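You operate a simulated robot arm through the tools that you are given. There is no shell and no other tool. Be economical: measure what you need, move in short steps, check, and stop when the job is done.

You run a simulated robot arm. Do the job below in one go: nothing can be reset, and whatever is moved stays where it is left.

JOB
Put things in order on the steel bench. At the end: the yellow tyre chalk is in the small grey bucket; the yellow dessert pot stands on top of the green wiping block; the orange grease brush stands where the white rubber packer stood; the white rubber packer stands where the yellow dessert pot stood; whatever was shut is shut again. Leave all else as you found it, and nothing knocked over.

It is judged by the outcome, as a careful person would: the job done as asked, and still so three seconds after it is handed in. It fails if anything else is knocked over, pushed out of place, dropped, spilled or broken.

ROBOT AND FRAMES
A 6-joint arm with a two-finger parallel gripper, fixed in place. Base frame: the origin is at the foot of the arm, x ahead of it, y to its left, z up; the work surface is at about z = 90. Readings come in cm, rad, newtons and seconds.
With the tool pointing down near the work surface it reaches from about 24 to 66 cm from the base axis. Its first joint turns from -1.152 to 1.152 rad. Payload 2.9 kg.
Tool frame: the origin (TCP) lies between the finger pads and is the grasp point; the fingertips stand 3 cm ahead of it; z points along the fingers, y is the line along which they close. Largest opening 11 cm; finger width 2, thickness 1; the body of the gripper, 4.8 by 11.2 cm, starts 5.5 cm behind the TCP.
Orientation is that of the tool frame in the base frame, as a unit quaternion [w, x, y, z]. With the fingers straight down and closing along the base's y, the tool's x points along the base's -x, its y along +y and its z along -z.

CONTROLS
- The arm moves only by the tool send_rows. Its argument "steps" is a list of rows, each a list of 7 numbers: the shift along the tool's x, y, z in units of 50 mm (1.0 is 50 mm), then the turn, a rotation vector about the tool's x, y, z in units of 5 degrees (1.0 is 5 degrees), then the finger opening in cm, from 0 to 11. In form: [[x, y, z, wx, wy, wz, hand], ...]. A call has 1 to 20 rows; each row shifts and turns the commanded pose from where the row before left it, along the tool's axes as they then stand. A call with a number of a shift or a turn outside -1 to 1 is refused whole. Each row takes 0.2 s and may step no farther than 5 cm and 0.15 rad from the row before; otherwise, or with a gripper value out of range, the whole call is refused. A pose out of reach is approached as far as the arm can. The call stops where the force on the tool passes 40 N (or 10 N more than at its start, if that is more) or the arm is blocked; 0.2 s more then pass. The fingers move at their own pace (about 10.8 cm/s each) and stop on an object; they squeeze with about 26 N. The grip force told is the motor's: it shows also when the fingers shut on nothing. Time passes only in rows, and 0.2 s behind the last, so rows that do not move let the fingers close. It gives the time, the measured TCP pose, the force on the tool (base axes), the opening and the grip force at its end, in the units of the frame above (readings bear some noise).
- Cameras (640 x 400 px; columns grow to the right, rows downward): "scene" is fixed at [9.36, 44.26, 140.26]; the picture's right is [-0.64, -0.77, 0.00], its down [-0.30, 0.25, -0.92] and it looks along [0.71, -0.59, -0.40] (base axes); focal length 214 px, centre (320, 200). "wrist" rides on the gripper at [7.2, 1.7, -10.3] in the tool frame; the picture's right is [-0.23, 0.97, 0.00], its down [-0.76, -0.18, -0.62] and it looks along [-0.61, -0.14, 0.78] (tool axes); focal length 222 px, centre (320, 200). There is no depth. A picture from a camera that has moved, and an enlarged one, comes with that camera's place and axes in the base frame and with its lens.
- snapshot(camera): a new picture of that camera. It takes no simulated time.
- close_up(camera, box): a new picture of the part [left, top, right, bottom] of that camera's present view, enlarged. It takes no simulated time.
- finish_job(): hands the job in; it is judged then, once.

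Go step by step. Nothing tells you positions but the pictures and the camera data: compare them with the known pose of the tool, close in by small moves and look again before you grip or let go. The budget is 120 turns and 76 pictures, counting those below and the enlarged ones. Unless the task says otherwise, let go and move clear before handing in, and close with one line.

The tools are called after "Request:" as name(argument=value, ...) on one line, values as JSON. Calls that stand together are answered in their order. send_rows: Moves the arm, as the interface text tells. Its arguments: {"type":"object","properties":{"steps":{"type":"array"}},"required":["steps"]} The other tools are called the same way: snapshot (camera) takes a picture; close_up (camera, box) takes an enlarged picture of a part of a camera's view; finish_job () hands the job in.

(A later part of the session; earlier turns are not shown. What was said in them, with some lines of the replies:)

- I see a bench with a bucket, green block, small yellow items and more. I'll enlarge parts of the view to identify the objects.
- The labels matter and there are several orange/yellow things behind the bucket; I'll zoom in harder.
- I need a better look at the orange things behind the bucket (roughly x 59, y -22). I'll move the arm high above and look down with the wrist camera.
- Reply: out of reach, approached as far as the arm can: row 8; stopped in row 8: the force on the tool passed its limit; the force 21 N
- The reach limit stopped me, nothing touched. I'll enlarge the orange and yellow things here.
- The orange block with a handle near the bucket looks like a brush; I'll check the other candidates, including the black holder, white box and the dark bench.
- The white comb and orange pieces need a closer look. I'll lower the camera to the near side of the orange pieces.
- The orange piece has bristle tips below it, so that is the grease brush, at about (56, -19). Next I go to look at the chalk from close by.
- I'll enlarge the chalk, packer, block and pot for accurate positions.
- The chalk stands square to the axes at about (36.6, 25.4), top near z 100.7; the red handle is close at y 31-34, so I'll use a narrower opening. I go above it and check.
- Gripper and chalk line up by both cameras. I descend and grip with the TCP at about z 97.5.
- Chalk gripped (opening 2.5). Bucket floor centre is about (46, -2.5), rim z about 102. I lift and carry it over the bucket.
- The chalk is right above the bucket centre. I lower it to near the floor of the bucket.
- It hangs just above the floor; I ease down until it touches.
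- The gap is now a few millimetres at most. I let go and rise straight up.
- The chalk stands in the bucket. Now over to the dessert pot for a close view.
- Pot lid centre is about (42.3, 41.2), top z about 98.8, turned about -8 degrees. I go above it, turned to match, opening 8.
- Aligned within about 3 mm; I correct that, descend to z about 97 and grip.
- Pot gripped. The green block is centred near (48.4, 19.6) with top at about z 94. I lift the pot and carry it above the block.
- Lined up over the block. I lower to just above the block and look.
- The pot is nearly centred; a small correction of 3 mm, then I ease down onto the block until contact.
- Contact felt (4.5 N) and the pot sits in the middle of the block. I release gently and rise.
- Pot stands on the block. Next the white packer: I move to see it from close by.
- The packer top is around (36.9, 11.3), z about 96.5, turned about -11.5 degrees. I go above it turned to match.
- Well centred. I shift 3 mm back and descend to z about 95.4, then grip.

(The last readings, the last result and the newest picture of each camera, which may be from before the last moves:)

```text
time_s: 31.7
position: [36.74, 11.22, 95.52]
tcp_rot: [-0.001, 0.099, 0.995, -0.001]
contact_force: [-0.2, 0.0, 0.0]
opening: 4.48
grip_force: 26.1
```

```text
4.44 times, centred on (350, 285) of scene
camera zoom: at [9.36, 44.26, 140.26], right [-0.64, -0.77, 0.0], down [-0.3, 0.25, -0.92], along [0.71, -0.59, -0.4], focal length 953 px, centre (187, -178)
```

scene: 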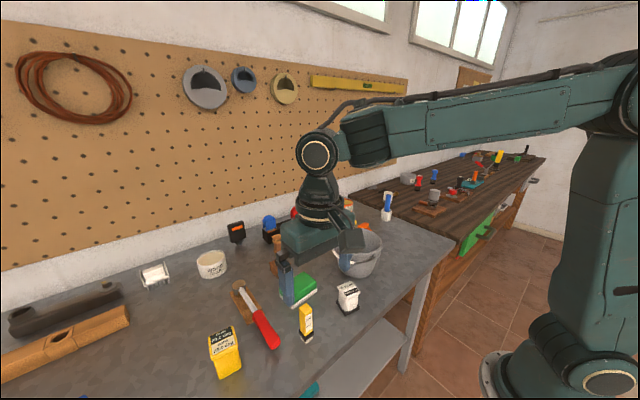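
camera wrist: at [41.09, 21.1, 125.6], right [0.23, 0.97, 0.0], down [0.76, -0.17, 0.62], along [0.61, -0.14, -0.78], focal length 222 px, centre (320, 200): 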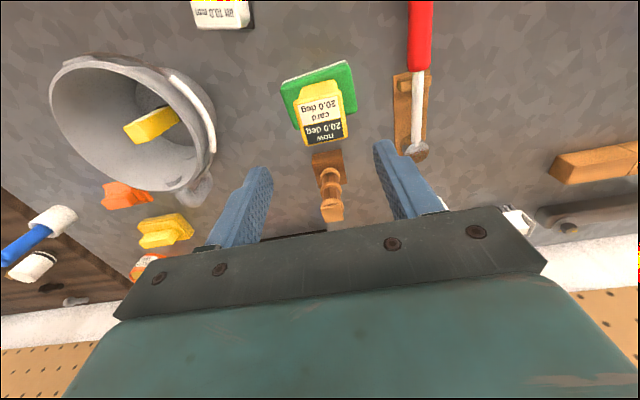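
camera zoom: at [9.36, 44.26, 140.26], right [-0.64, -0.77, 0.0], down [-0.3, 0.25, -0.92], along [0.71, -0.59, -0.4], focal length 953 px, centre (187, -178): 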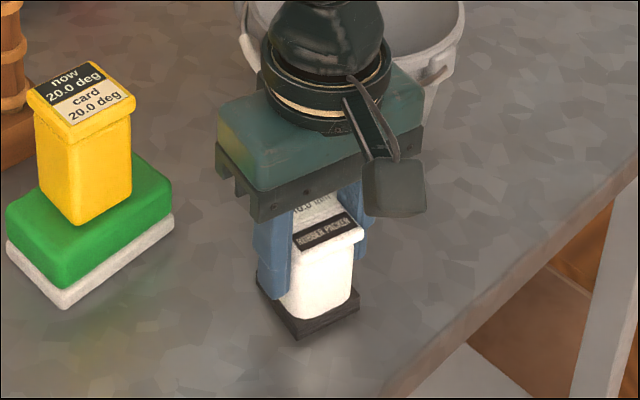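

Gripped. I lift a little and see whether the dark base comes along.

Request:
send_rows(steps=[[0, 0, -0.2, 0, 0, 0, 3], [0, 0, -0.4, 0, 0, 0, 3], [0, 0, 0, 0, 0, 0, 3]])

Request:
close_up(camera="scene", box=[280, 240, 420, 330])

```text
time_s: 32.5
position: [36.73, 11.29, 98.48]
tcp_rot: [-0.001, 0.1, 0.995, -0.002]
contact_force: [0.4, -0.2, -1.0]
opening: 4.5
grip_force: 26.4
```

```text
4.44 times, centred on (350, 285) of scene
camera zoom: at [9.36, 44.26, 140.26], right [-0.64, -0.77, 0.0], down [-0.3, 0.25, -0.92], along [0.71, -0.59, -0.4], focal length 953 px, centre (187, -178)
```

zoom: 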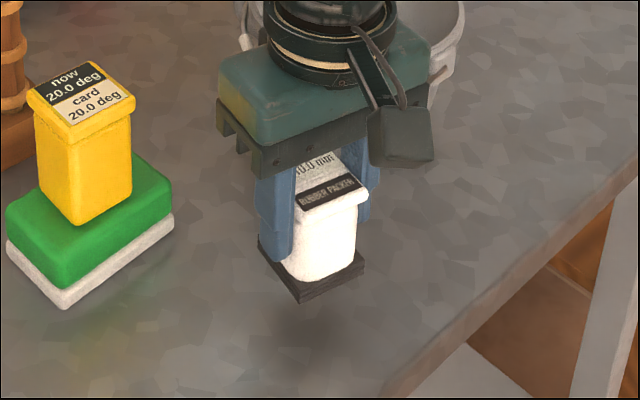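

The dark base is part of the packer. I carry it to the pot's old place at about (42.6, 41.4).

Request:
send_rows(steps=[[0, 0, -0.8, 0, 0, 0, 3], [0, 0, -0.8, 0, 0, 0, 3], [0, 0, -0.8, 0, 0, 0, 3], [0.006, 0.876, 0, 0, 0, 0, 3], [0.006, 0.876, 0, 0, 0, 0, 3], [0.006, 0.876, 0, 0, 0, 0, 3], [0.006, 0.876, 0, 0, 0, 0, 3], [0.006, 0.876, 0, 0, 0, 0, 3], [0.006, 0.876, 0, 0, 0, 0, 3], [0.006, 0.876, 0, 0, 0, 0, 3], [0, 0, 0, 0, 0, 0, 3]])

Request:
close_up(camera="scene", box=[140, 230, 360, 390])

```text
time_s: 34.9
position: [42.56, 41.53, 110.33]
tcp_rot: [-0.002, 0.099, 0.995, -0.002]
contact_force: [-0.1, 0.1, -1.0]
opening: 4.46
grip_force: 26.0
```

```text
2.50 times, centred on (250, 310) of scene
camera zoom: at [9.36, 44.27, 140.26], right [-0.64, -0.77, 0.0], down [-0.3, 0.25, -0.92], along [0.71, -0.59, -0.4], focal length 536 px, centre (495, -75)
```

zoom: 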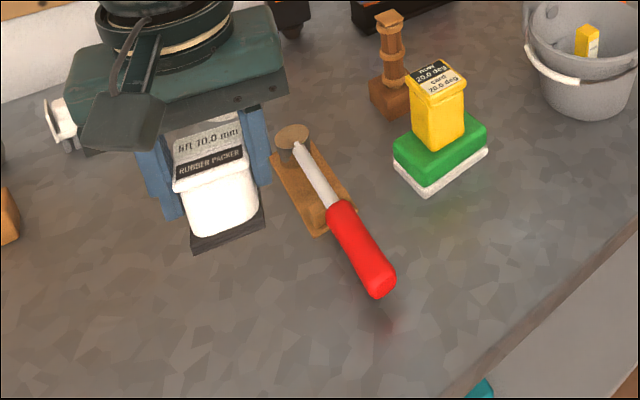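

Over the spot with all clear. I lower to just above the bench, then ease to contact.

Request:
send_rows(steps=[[0, 0, 0.8, 0, 0, 0, 3], [0, 0, 0.8, 0, 0, 0, 3], [0, 0, 0.8, 0, 0, 0, 3], [0, 0, 0.4, 0, 0, 0, 3], [0, 0, 0.08, 0, 0, 0, 3], [0, 0, 0, 0, 0, 0, 3]])

Request:
close_up(camera="scene", box=[140, 250, 340, 390])

```text
time_s: 36.3
position: [42.42, 41.47, 95.97]
tcp_rot: [-0.002, 0.099, 0.995, -0.002]
contact_force: [0.0, 0.6, -1.3]
opening: 4.48
grip_force: 26.3
```

```text
2.86 times, centred on (240, 320) of scene
camera zoom: at [9.36, 44.26, 140.26], right [-0.64, -0.77, 0.0], down [-0.3, 0.25, -0.92], along [0.71, -0.59, -0.4], focal length 613 px, centre (549, -143)
```

zoom: 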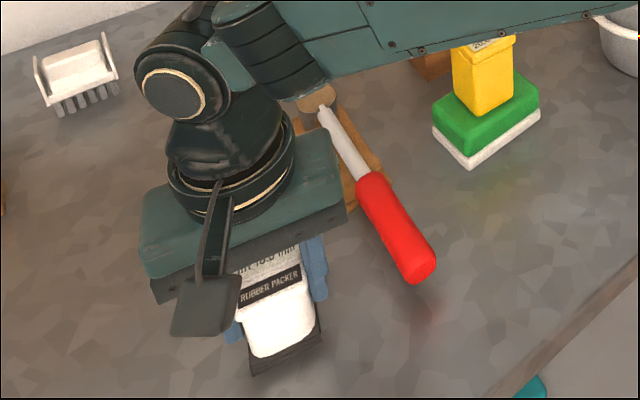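

Request:
send_rows(steps=[[0, 0, 0.05, 0, 0, 0, 3], [0, 0, 0.04, 0, 0, 0, 3], [0, 0, 0, 0, 0, 0, 3]])

```text
time_s: 37.1
position: [42.54, 41.37, 95.52]
tcp_rot: [0.0, 0.1, 0.995, -0.002]
contact_force: [0.0, -0.3, -0.9]
opening: 4.48
grip_force: 25.7
```

At grip height, barely above the bench; one more millimetre, then release and rise.

Request:
send_rows(steps=[[0, 0, 0.03, 0, 0, 0, 3], [0, 0, 0, 0, 0, 0, 3], [0, 0, 0, 0, 0, 0, 4.8], [0, 0, 0, 0, 0, 0, 6], [0, 0, 0, 0, 0, 0, 7], [0, 0, -0.3, 0, 0, 0, 7], [0, 0, -0.8, 0, 0, 0, 7], [0, 0, -0.9, 0, 0, 0, 7], [0, 0, -0.9, 0, 0, 0, 7], [0, 0, -0.6, 0, 0, 0, 7]])

Request:
snapshot(camera="scene")

Request:
close_up(camera="scene", box=[195, 310, 255, 385])

```text
time_s: 39.3
position: [42.44, 41.42, 112.83]
tcp_rot: [-0.002, 0.099, 0.995, -0.003]
contact_force: [-0.2, 0.4, 0.0]
opening: 7.0
grip_force: 0.1
```

```text
27 pictures are left
```

scene: 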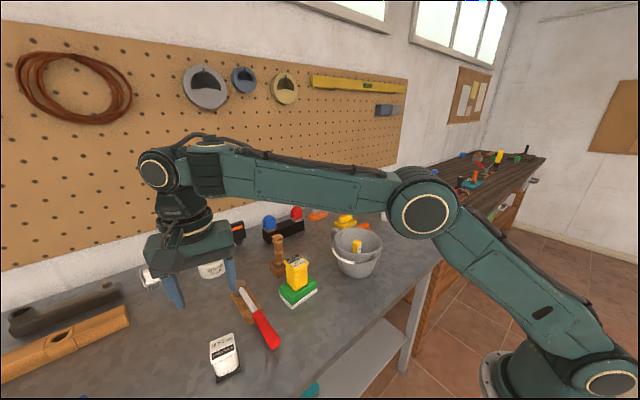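

```text
5.33 times, centred on (225, 348) of scene
camera zoom: at [9.36, 44.26, 140.26], right [-0.64, -0.77, 0.0], down [-0.3, 0.25, -0.92], along [0.71, -0.59, -0.4], focal length 1144 px, centre (827, -587)
```

zoom: 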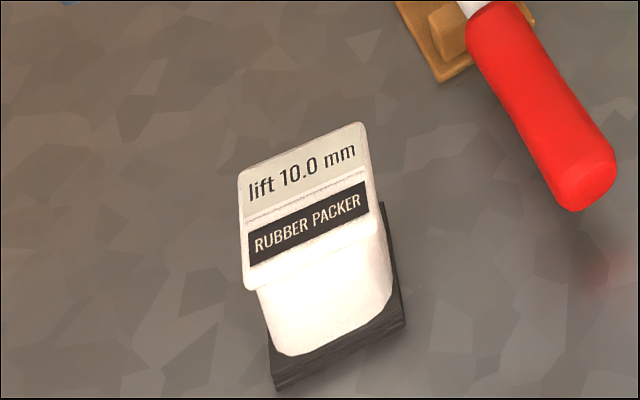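

The packer stands at the pot's old place. Now back to the brush: turn level again and travel high to its near side.

Request:
send_rows(steps=[[0, 0, -0.4, 0, 0, -0.8, 9], [0, 0, 0, 0, 0, -0.8, 9], [0, 0, 0, 0, 0, -0.7, 9], [-0.117, -0.929, 0, 0, 0, 0, 9], [-0.117, -0.929, 0, 0, 0, 0, 9], [-0.117, -0.929, 0, 0, 0, 0, 9], [-0.117, -0.929, 0, 0, 0, 0, 9], [-0.117, -0.929, 0, 0, 0, 0, 9], [-0.117, -0.929, 0, 0, 0, 0, 9], [-0.117, -0.929, 0, 0, 0, 0, 9], [-0.117, -0.929, 0, 0, 0, 0, 9], [-0.117, -0.929, 0, 0, 0, 0, 9], [-0.117, -0.929, 0, 0, 0, 0, 9], [-0.117, -0.929, 0, 0, 0, 0, 9], [-0.117, -0.929, 0, 0, 0, 0, 9], [-0.117, -0.929, 0, 0, 0, 0, 9], [0, 0, 0, 0, 0, 0, 9]])

Request:
close_up(camera="wrist", box=[230, 70, 430, 230])

```text
time_s: 42.9
position: [50.31, -18.96, 115.11]
tcp_rot: [0.0, -0.001, 1.0, -0.002]
contact_force: [0.3, 0.3, -0.3]
opening: 8.98
grip_force: 0.1
```

```text
2.50 times, centred on (330, 150) of wrist
camera zoom: at [42.99, -17.19, 125.56], right [0.23, 0.97, 0.0], down [0.76, -0.17, 0.62], along [0.61, -0.14, -0.78], focal length 555 px, centre (295, 325)
```

zoom: 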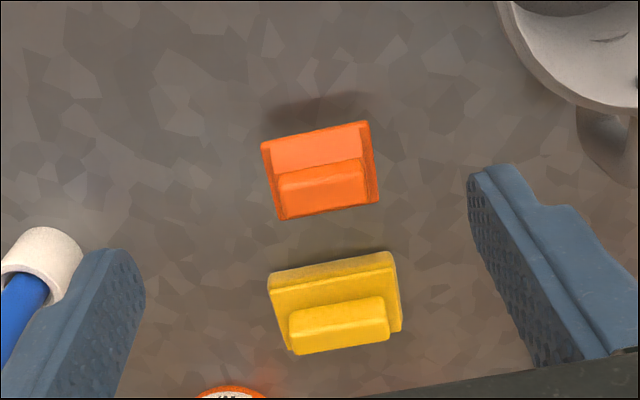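

The brush is square to the axes at about (56.2, -18.6), 6.3 wide. I go above it and check once more.

Request:
send_rows(steps=[[-0.59, 0.035, 0.45, 0, 0, 0, 8.5], [-0.59, 0.035, 0.45, 0, 0, 0, 8.5], [0, 0, 0.7, 0, 0, 0, 8.5], [0, 0, 0.6, 0, 0, 0, 8.5], [0, 0, 0, 0, 0, 0, 8.5]])

Request:
close_up(camera="wrist", box=[220, 60, 420, 220])

Request:
close_up(camera="scene", box=[320, 170, 420, 250])

```text
time_s: 44.1
position: [56.21, -18.63, 104.32]
tcp_rot: [-0.001, -0.001, 1.0, -0.002]
contact_force: [0.1, 0.8, -0.1]
opening: 8.5
grip_force: 0.0
```

```text
2.50 times, centred on (320, 140) of wrist
camera zoom: at [48.95, -16.77, 114.56], right [0.23, 0.97, 0.0], down [0.76, -0.17, 0.62], along [0.61, -0.14, -0.78], focal length 555 px, centre (320, 350)
```

zoom: 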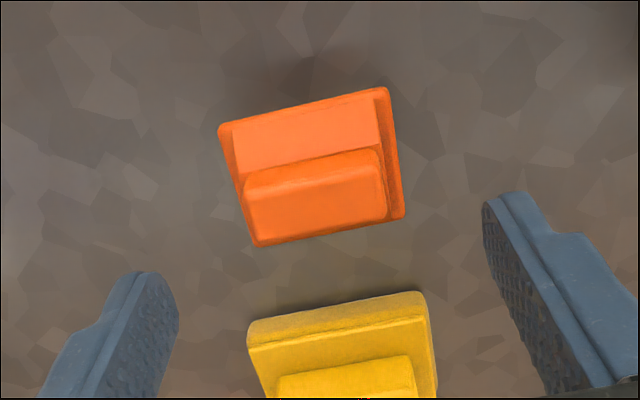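

```text
5.00 times, centred on (370, 210) of scene
camera zoom: at [9.36, 44.26, 140.26], right [-0.64, -0.77, 0.0], down [-0.3, 0.25, -0.92], along [0.71, -0.59, -0.4], focal length 1072 px, centre (70, 150)
```

zoom: 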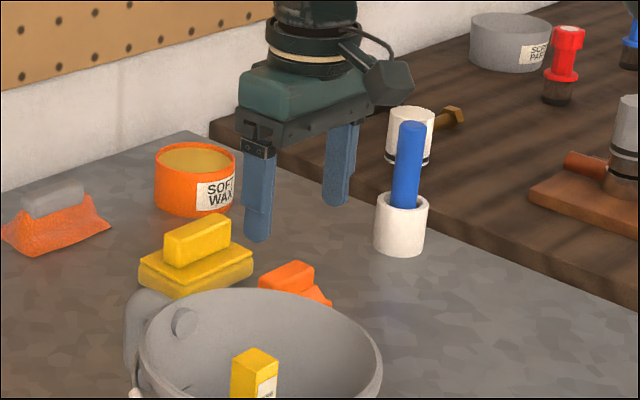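

Centred well; a 2.5 degree trim, then I descend to z about 94.5 and grip across the ends.

Request:
send_rows(steps=[[0, -0.02, 0.7, 0, 0, -0.5, 8.5], [0, 0, 0.7, 0, 0, 0, 8.5], [0, 0, 0.4, 0, 0, 0, 8.5], [0, 0, 0.15, 0, 0, 0, 8.5], [0, 0, 0, 0, 0, 0, 8.5], [0, 0, 0, 0, 0, 0, 6.8], [0, 0, 0, 0, 0, 0, 5], [0, 0, 0, 0, 0, 0, 5], [0, 0, 0, 0, 0, 0, 5]])

Request:
close_up(camera="scene", box=[320, 190, 400, 250])

Request:
close_up(camera="wrist", box=[220, 60, 420, 220])

```text
time_s: 46.1
position: [56.11, -18.69, 94.37]
tcp_rot: [-0.001, -0.022, 1.0, -0.001]
contact_force: [0.7, 0.8, 0.6]
opening: 6.01
grip_force: 26.4
```

```text
6.67 times, centred on (360, 220) of scene
camera zoom: at [9.36, 44.26, 140.26], right [-0.64, -0.77, 0.0], down [-0.3, 0.25, -0.92], along [0.71, -0.59, -0.4], focal length 1430 px, centre (53, 67)
```

zoom: 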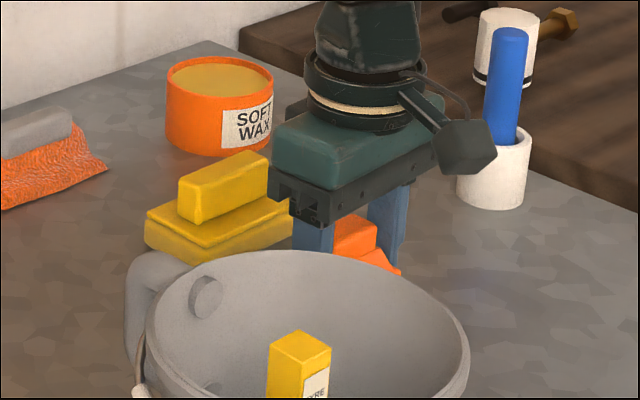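

```text
2.50 times, centred on (320, 140) of wrist
camera zoom: at [48.86, -17.28, 104.74], right [0.18, 0.98, 0.0], down [0.77, -0.14, 0.62], along [0.61, -0.12, -0.78], focal length 555 px, centre (320, 350)
```

zoom: 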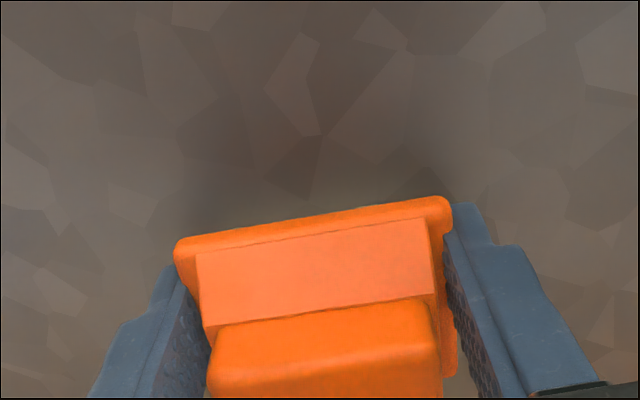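

Gripped at 6.0 cm. I lift high and carry it over to the packer's old place (36.7, 11.2).

Request:
send_rows(steps=[[0, 0, -0.3, 0, 0, 0, 5], [0, 0, -0.9, 0, 0, 0, 5], [0, 0, -0.9, 0, 0, 0, 5], [0, 0, -0.9, 0, 0, 0, 5], [0, 0, -0.9, 0, 0, 0, 5], [0.452, 0.768, 0, 0, 0, 0, 5], [0.452, 0.768, 0, 0, 0, 0, 5], [0.452, 0.768, 0, 0, 0, 0, 5], [0.452, 0.768, 0, 0, 0, 0, 5], [0.452, 0.768, 0, 0, 0, 0, 5], [0.452, 0.768, 0, 0, 0, 0, 5], [0.452, 0.768, 0, 0, 0, 0, 5], [0.452, 0.768, 0, 0, 0, 0, 5], [0, 0, 0, 0, 0, 0, 5]])

Request:
close_up(camera="scene", box=[260, 170, 420, 310])

```text
time_s: 49.1
position: [42.08, 11.07, 121.07]
tcp_rot: [-0.003, -0.023, 1.0, -0.002]
contact_force: [1.2, -0.1, -0.8]
opening: 5.97
grip_force: 26.0
out of reach, approached as far as the arm can: row 7, 8, 9, 10, 11, 12, 13
```

```text
2.86 times, centred on (340, 240) of scene
camera zoom: at [9.35, 44.27, 140.26], right [-0.64, -0.77, 0.0], down [-0.3, 0.25, -0.92], along [0.71, -0.59, -0.4], focal length 613 px, centre (263, 86)
```

zoom: 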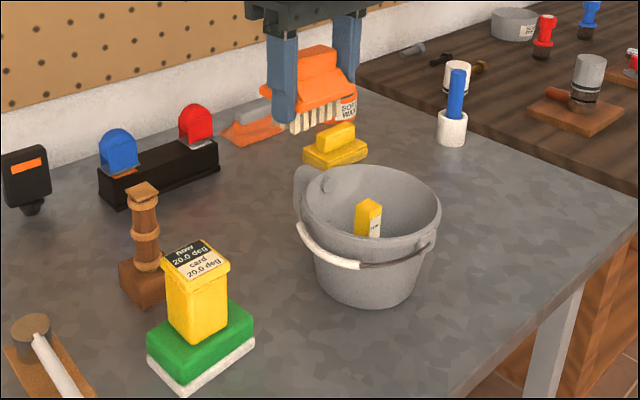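

The bristles show it's the brush, but the arm ended short of the commanded place. I check with a still row.

Request:
send_rows(steps=[[0, 0, 0, 0, 0, 0, 5], [0, 0, 0, 0, 0, 0, 5]])

```text
time_s: 49.7
position: [42.1, 11.02, 121.14]
tcp_rot: [-0.003, -0.022, 1.0, -0.002]
contact_force: [0.4, 0.8, -1.1]
opening: 5.99
grip_force: 25.9
```

Pose is steady at (42.1, 11.0, 121.1). I continue in smaller terms to above (36.7, 11.2) at z 106.

Request:
send_rows(steps=[[0.27, 0.021, 0.7, 0, 0, 0, 5], [0.27, 0.021, 0.7, 0, 0, 0, 5], [0.27, 0.021, 0.7, 0, 0, 0, 5], [0.27, 0.021, 0.7, 0, 0, 0, 5], [0, 0, 0, 0, 0, 0, 5]])

Request:
close_up(camera="scene", box=[260, 200, 420, 330])

```text
time_s: 50.9
position: [42.92, 12.0, 120.68]
tcp_rot: [-0.003, -0.023, 1.0, -0.002]
contact_force: [-0.5, -0.1, -1.0]
opening: 5.97
grip_force: 25.6
out of reach, approached as far as the arm can: row 1, 2, 3, 4
```

```text
3.08 times, centred on (340, 265) of scene
camera zoom: at [9.36, 44.26, 140.26], right [-0.64, -0.77, 0.0], down [-0.3, 0.25, -0.92], along [0.71, -0.59, -0.4], focal length 660 px, centre (258, 0)
```

zoom: 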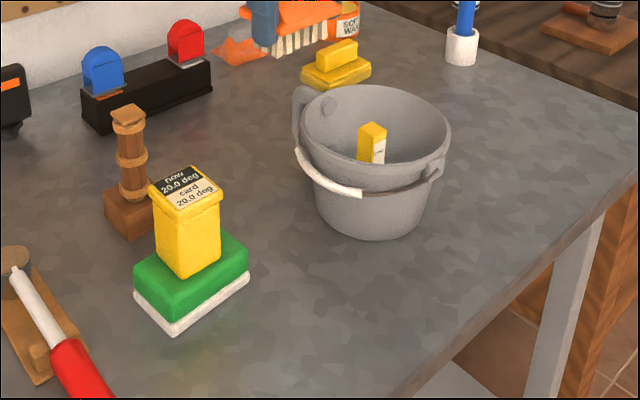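

The arm isn't following as I'd expect, so I'll look at the whole arm.

Request:
snapshot(camera="scene")

```text
18 pictures are left
```

scene: 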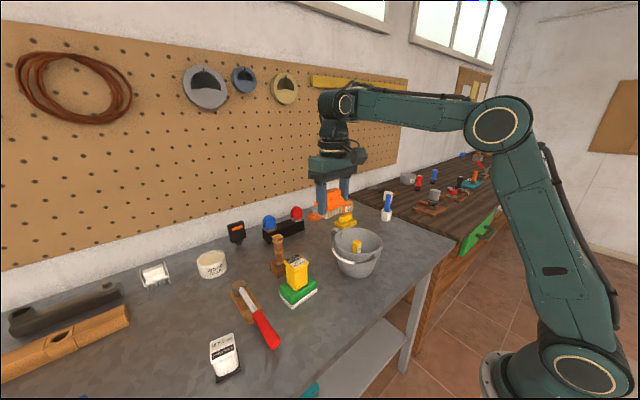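

Everything below is undisturbed. The arm seems stuck short of a target I commanded lower and nearer; I'll bring the command back up and out toward the measured pose.

Request:
send_rows(steps=[[-0.45, 0, -0.8, 0, 0, 0, 5], [-0.45, 0, -0.8, 0, 0, 0, 5]])

```text
time_s: 51.5
position: [47.02, 12.47, 127.59]
tcp_rot: [0.007, -0.138, 0.99, -0.033]
contact_force: [1.8, -1.7, -0.5]
opening: 5.92
grip_force: 25.9
out of reach, approached as far as the arm can: row 1
```

It responds now. I hold still to let it settle.

Request:
send_rows(steps=[[0, 0, 0, 0, 0, 0, 5], [0, 0, 0, 0, 0, 0, 5], [0, 0, 0, 0, 0, 0, 5]])

```text
time_s: 52.3
position: [47.22, 12.26, 127.52]
tcp_rot: [-0.002, -0.023, 1.0, -0.001]
contact_force: [-0.1, -0.3, -0.6]
opening: 5.92
grip_force: 26.3
```

Settled and level. Now small steps inward and down.

Request:
send_rows(steps=[[0.4, 0, 0.3, 0, 0, 0, 5], [0.4, 0, 0.3, 0, 0, 0, 5], [0, 0, 0, 0, 0, 0, 5]])

```text
time_s: 53.1
position: [43.34, 12.14, 124.37]
tcp_rot: [-0.001, -0.023, 1.0, -0.002]
contact_force: [-1.1, -0.1, -0.8]
opening: 5.94
grip_force: 26.0
```

It follows again. On to above the packer's old spot.

Request:
send_rows(steps=[[0.267, -0.026, 0.6, 0, 0, 0, 5], [0.267, -0.026, 0.6, 0, 0, 0, 5], [0.267, -0.026, 0.6, 0, 0, 0, 5], [0.267, -0.026, 0.6, 0, 0, 0, 5], [0.267, -0.026, 0.6, 0, 0, 0, 5], [0, 0, 0, 0, 0, 0, 5]])

Request:
close_up(camera="scene", box=[260, 200, 420, 330])

```text
time_s: 54.5
position: [36.58, 10.9, 109.51]
tcp_rot: [0.0, -0.023, 1.0, -0.002]
contact_force: [0.2, 0.3, -1.1]
opening: 5.91
grip_force: 26.5
```

```text
3.08 times, centred on (340, 265) of scene
camera zoom: at [9.36, 44.26, 140.26], right [-0.64, -0.77, 0.0], down [-0.3, 0.25, -0.92], along [0.71, -0.59, -0.4], focal length 660 px, centre (258, 0)
```

zoom: 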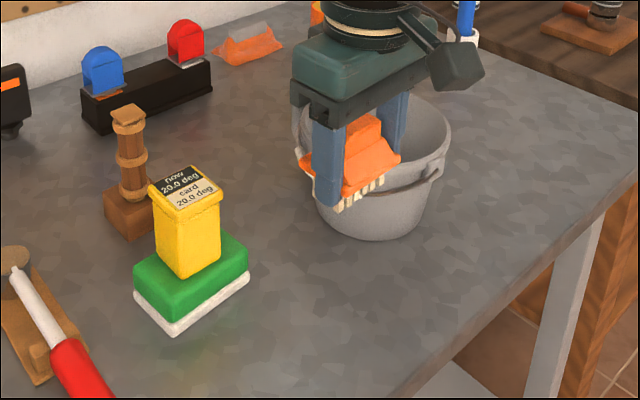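

Brush is upright over the spot. I lower to about z 95.3.

Request:
send_rows(steps=[[0, 0.05, 0.8, 0, 0, 0, 5], [0, 0, 0.8, 0, 0, 0, 5], [0, 0, 0.8, 0, 0, 0, 5], [0, 0, 0.4, 0, 0, 0, 5], [0, 0, 0, 0, 0, 0, 5]])

Request:
close_up(camera="scene", box=[310, 260, 390, 330])

```text
time_s: 55.7
position: [36.54, 11.2, 95.46]
tcp_rot: [-0.001, -0.022, 1.0, -0.002]
contact_force: [0.1, 0.1, -0.4]
opening: 5.93
grip_force: 25.4
```

```text
5.71 times, centred on (350, 295) of scene
camera zoom: at [9.36, 44.26, 140.26], right [-0.64, -0.77, 0.0], down [-0.3, 0.25, -0.92], along [0.71, -0.59, -0.4], focal length 1226 px, centre (149, -343)
```

zoom: 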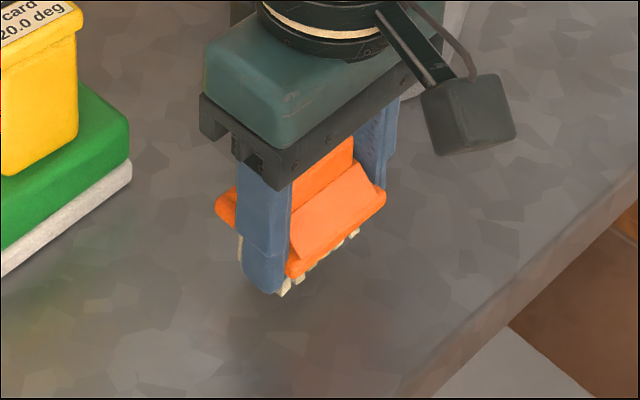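

Only about 1 cm remains. I ease down until I feel contact.

Request:
send_rows(steps=[[0, 0, 0.08, 0, 0, 0, 5], [0, 0, 0.06, 0, 0, 0, 5], [0, 0, 0.04, 0, 0, 0, 5], [0, 0, 0, 0, 0, 0, 5]])

```text
time_s: 56.7
position: [36.54, 11.41, 94.59]
tcp_rot: [-0.001, -0.022, 1.0, -0.002]
contact_force: [-0.2, -0.2, -1.0]
opening: 5.93
grip_force: 25.9
```

Request:
send_rows(steps=[[0, 0, 0.04, 0, 0, 0, 5], [0, 0, 0.03, 0, 0, 0, 5], [0, 0, 0, 0, 0, 0, 5]])

Request:
close_up(camera="scene", box=[310, 260, 390, 330])

```text
time_s: 57.5
position: [36.37, 11.18, 94.43]
tcp_rot: [0.0, -0.022, 1.0, -0.002]
contact_force: [-4.4, -1.8, 19.6]
opening: 5.94
grip_force: 26.4
```

```text
5.71 times, centred on (350, 295) of scene
camera zoom: at [9.32, 44.25, 140.26], right [-0.64, -0.77, 0.0], down [-0.3, 0.25, -0.92], along [0.71, -0.59, -0.4], focal length 1226 px, centre (149, -343)
```

zoom: 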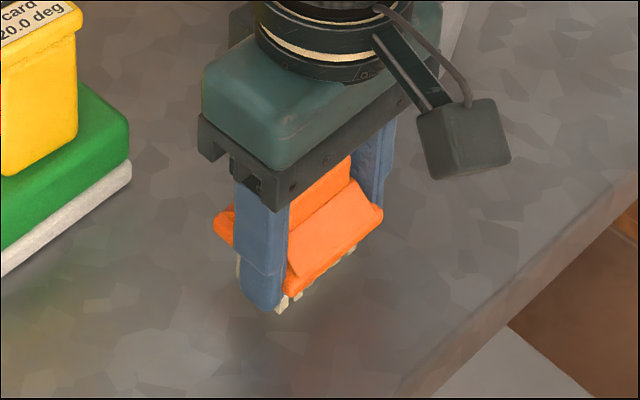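

Firm contact at 94.4, the same height as where it stood. I back off a hair, open and rise.

Request:
send_rows(steps=[[0, 0, -0.03, 0, 0, 0, 5], [0, 0, 0, 0, 0, 0, 5], [0, 0, 0, 0, 0, 0, 6.2], [0, 0, 0, 0, 0, 0, 7], [0, 0, 0, 0, 0, 0, 8], [0, 0, -0.3, 0, 0, 0, 8], [0, 0, -0.8, 0, 0, 0, 8], [0, 0, -0.8, 0, 0, 0, 8], [0, 0, -0.8, 0, 0, 0, 8], [0, 0, -0.8, 0, 0, 0, 8], [0, 0, 0, 0, 0, 0, 8]])

Request:
snapshot(camera="scene")

Request:
close_up(camera="scene", box=[260, 200, 420, 330])

```text
time_s: 59.9
position: [36.58, 11.19, 111.96]
tcp_rot: [-0.001, -0.022, 1.0, -0.003]
contact_force: [0.1, -1.1, 0.5]
opening: 7.98
grip_force: 0.1
```

```text
14 pictures are left
```

scene: 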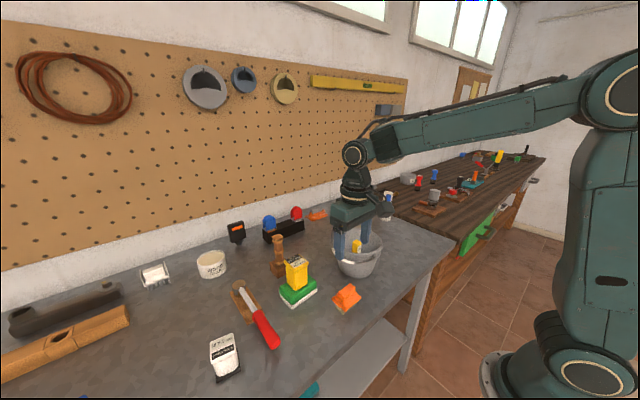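

```text
3.08 times, centred on (340, 265) of scene
camera zoom: at [9.36, 44.26, 140.26], right [-0.64, -0.77, 0.0], down [-0.3, 0.25, -0.92], along [0.71, -0.59, -0.4], focal length 660 px, centre (258, 0)
```

zoom: 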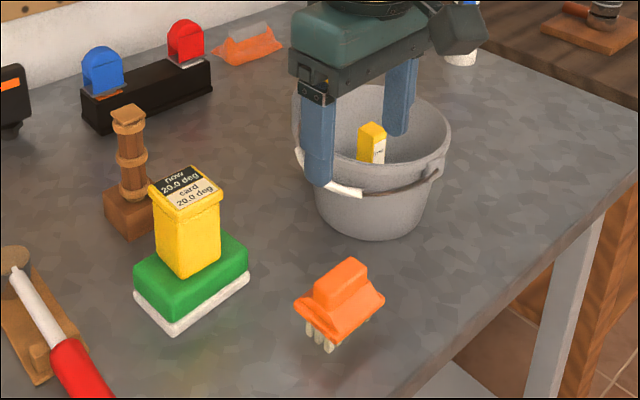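

Brush stands on the packer's old spot, packer on the pot's, pot on the block, chalk in the bucket, and nothing was opened. I move up clear and check once more.

Request:
send_rows(steps=[[0, 0, -0.8, 0, 0, 0, 8], [0, 0, -0.8, 0, 0, 0, 8], [0, 0, 0, 0, 0, 0, 8], [0, 0, 0, 0, 0, 0, 8]])

Request:
snapshot(camera="scene")

```text
time_s: 60.9
position: [36.61, 11.33, 119.94]
tcp_rot: [0.0, -0.023, 1.0, -0.003]
contact_force: [-0.6, 0.8, 0.2]
opening: 8.01
grip_force: 0.1
```

```text
12 pictures are left
```

scene: 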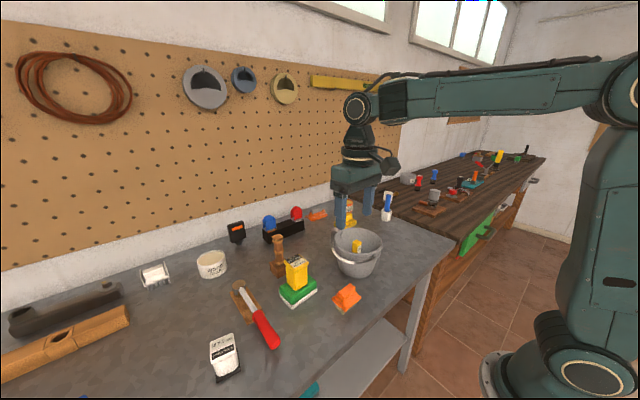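

Everything is in place and the arm is clear, so I hand in.

Request:
finish_job()

```text
The job is handed in.
```

The job is handed in: the chalk is in the bucket, the pot is on the green block, and the brush is where the packer stood. The packer is within about half a centimetre of the pot's old spot, nothing was opened, and the last picture showed nothing knocked over.
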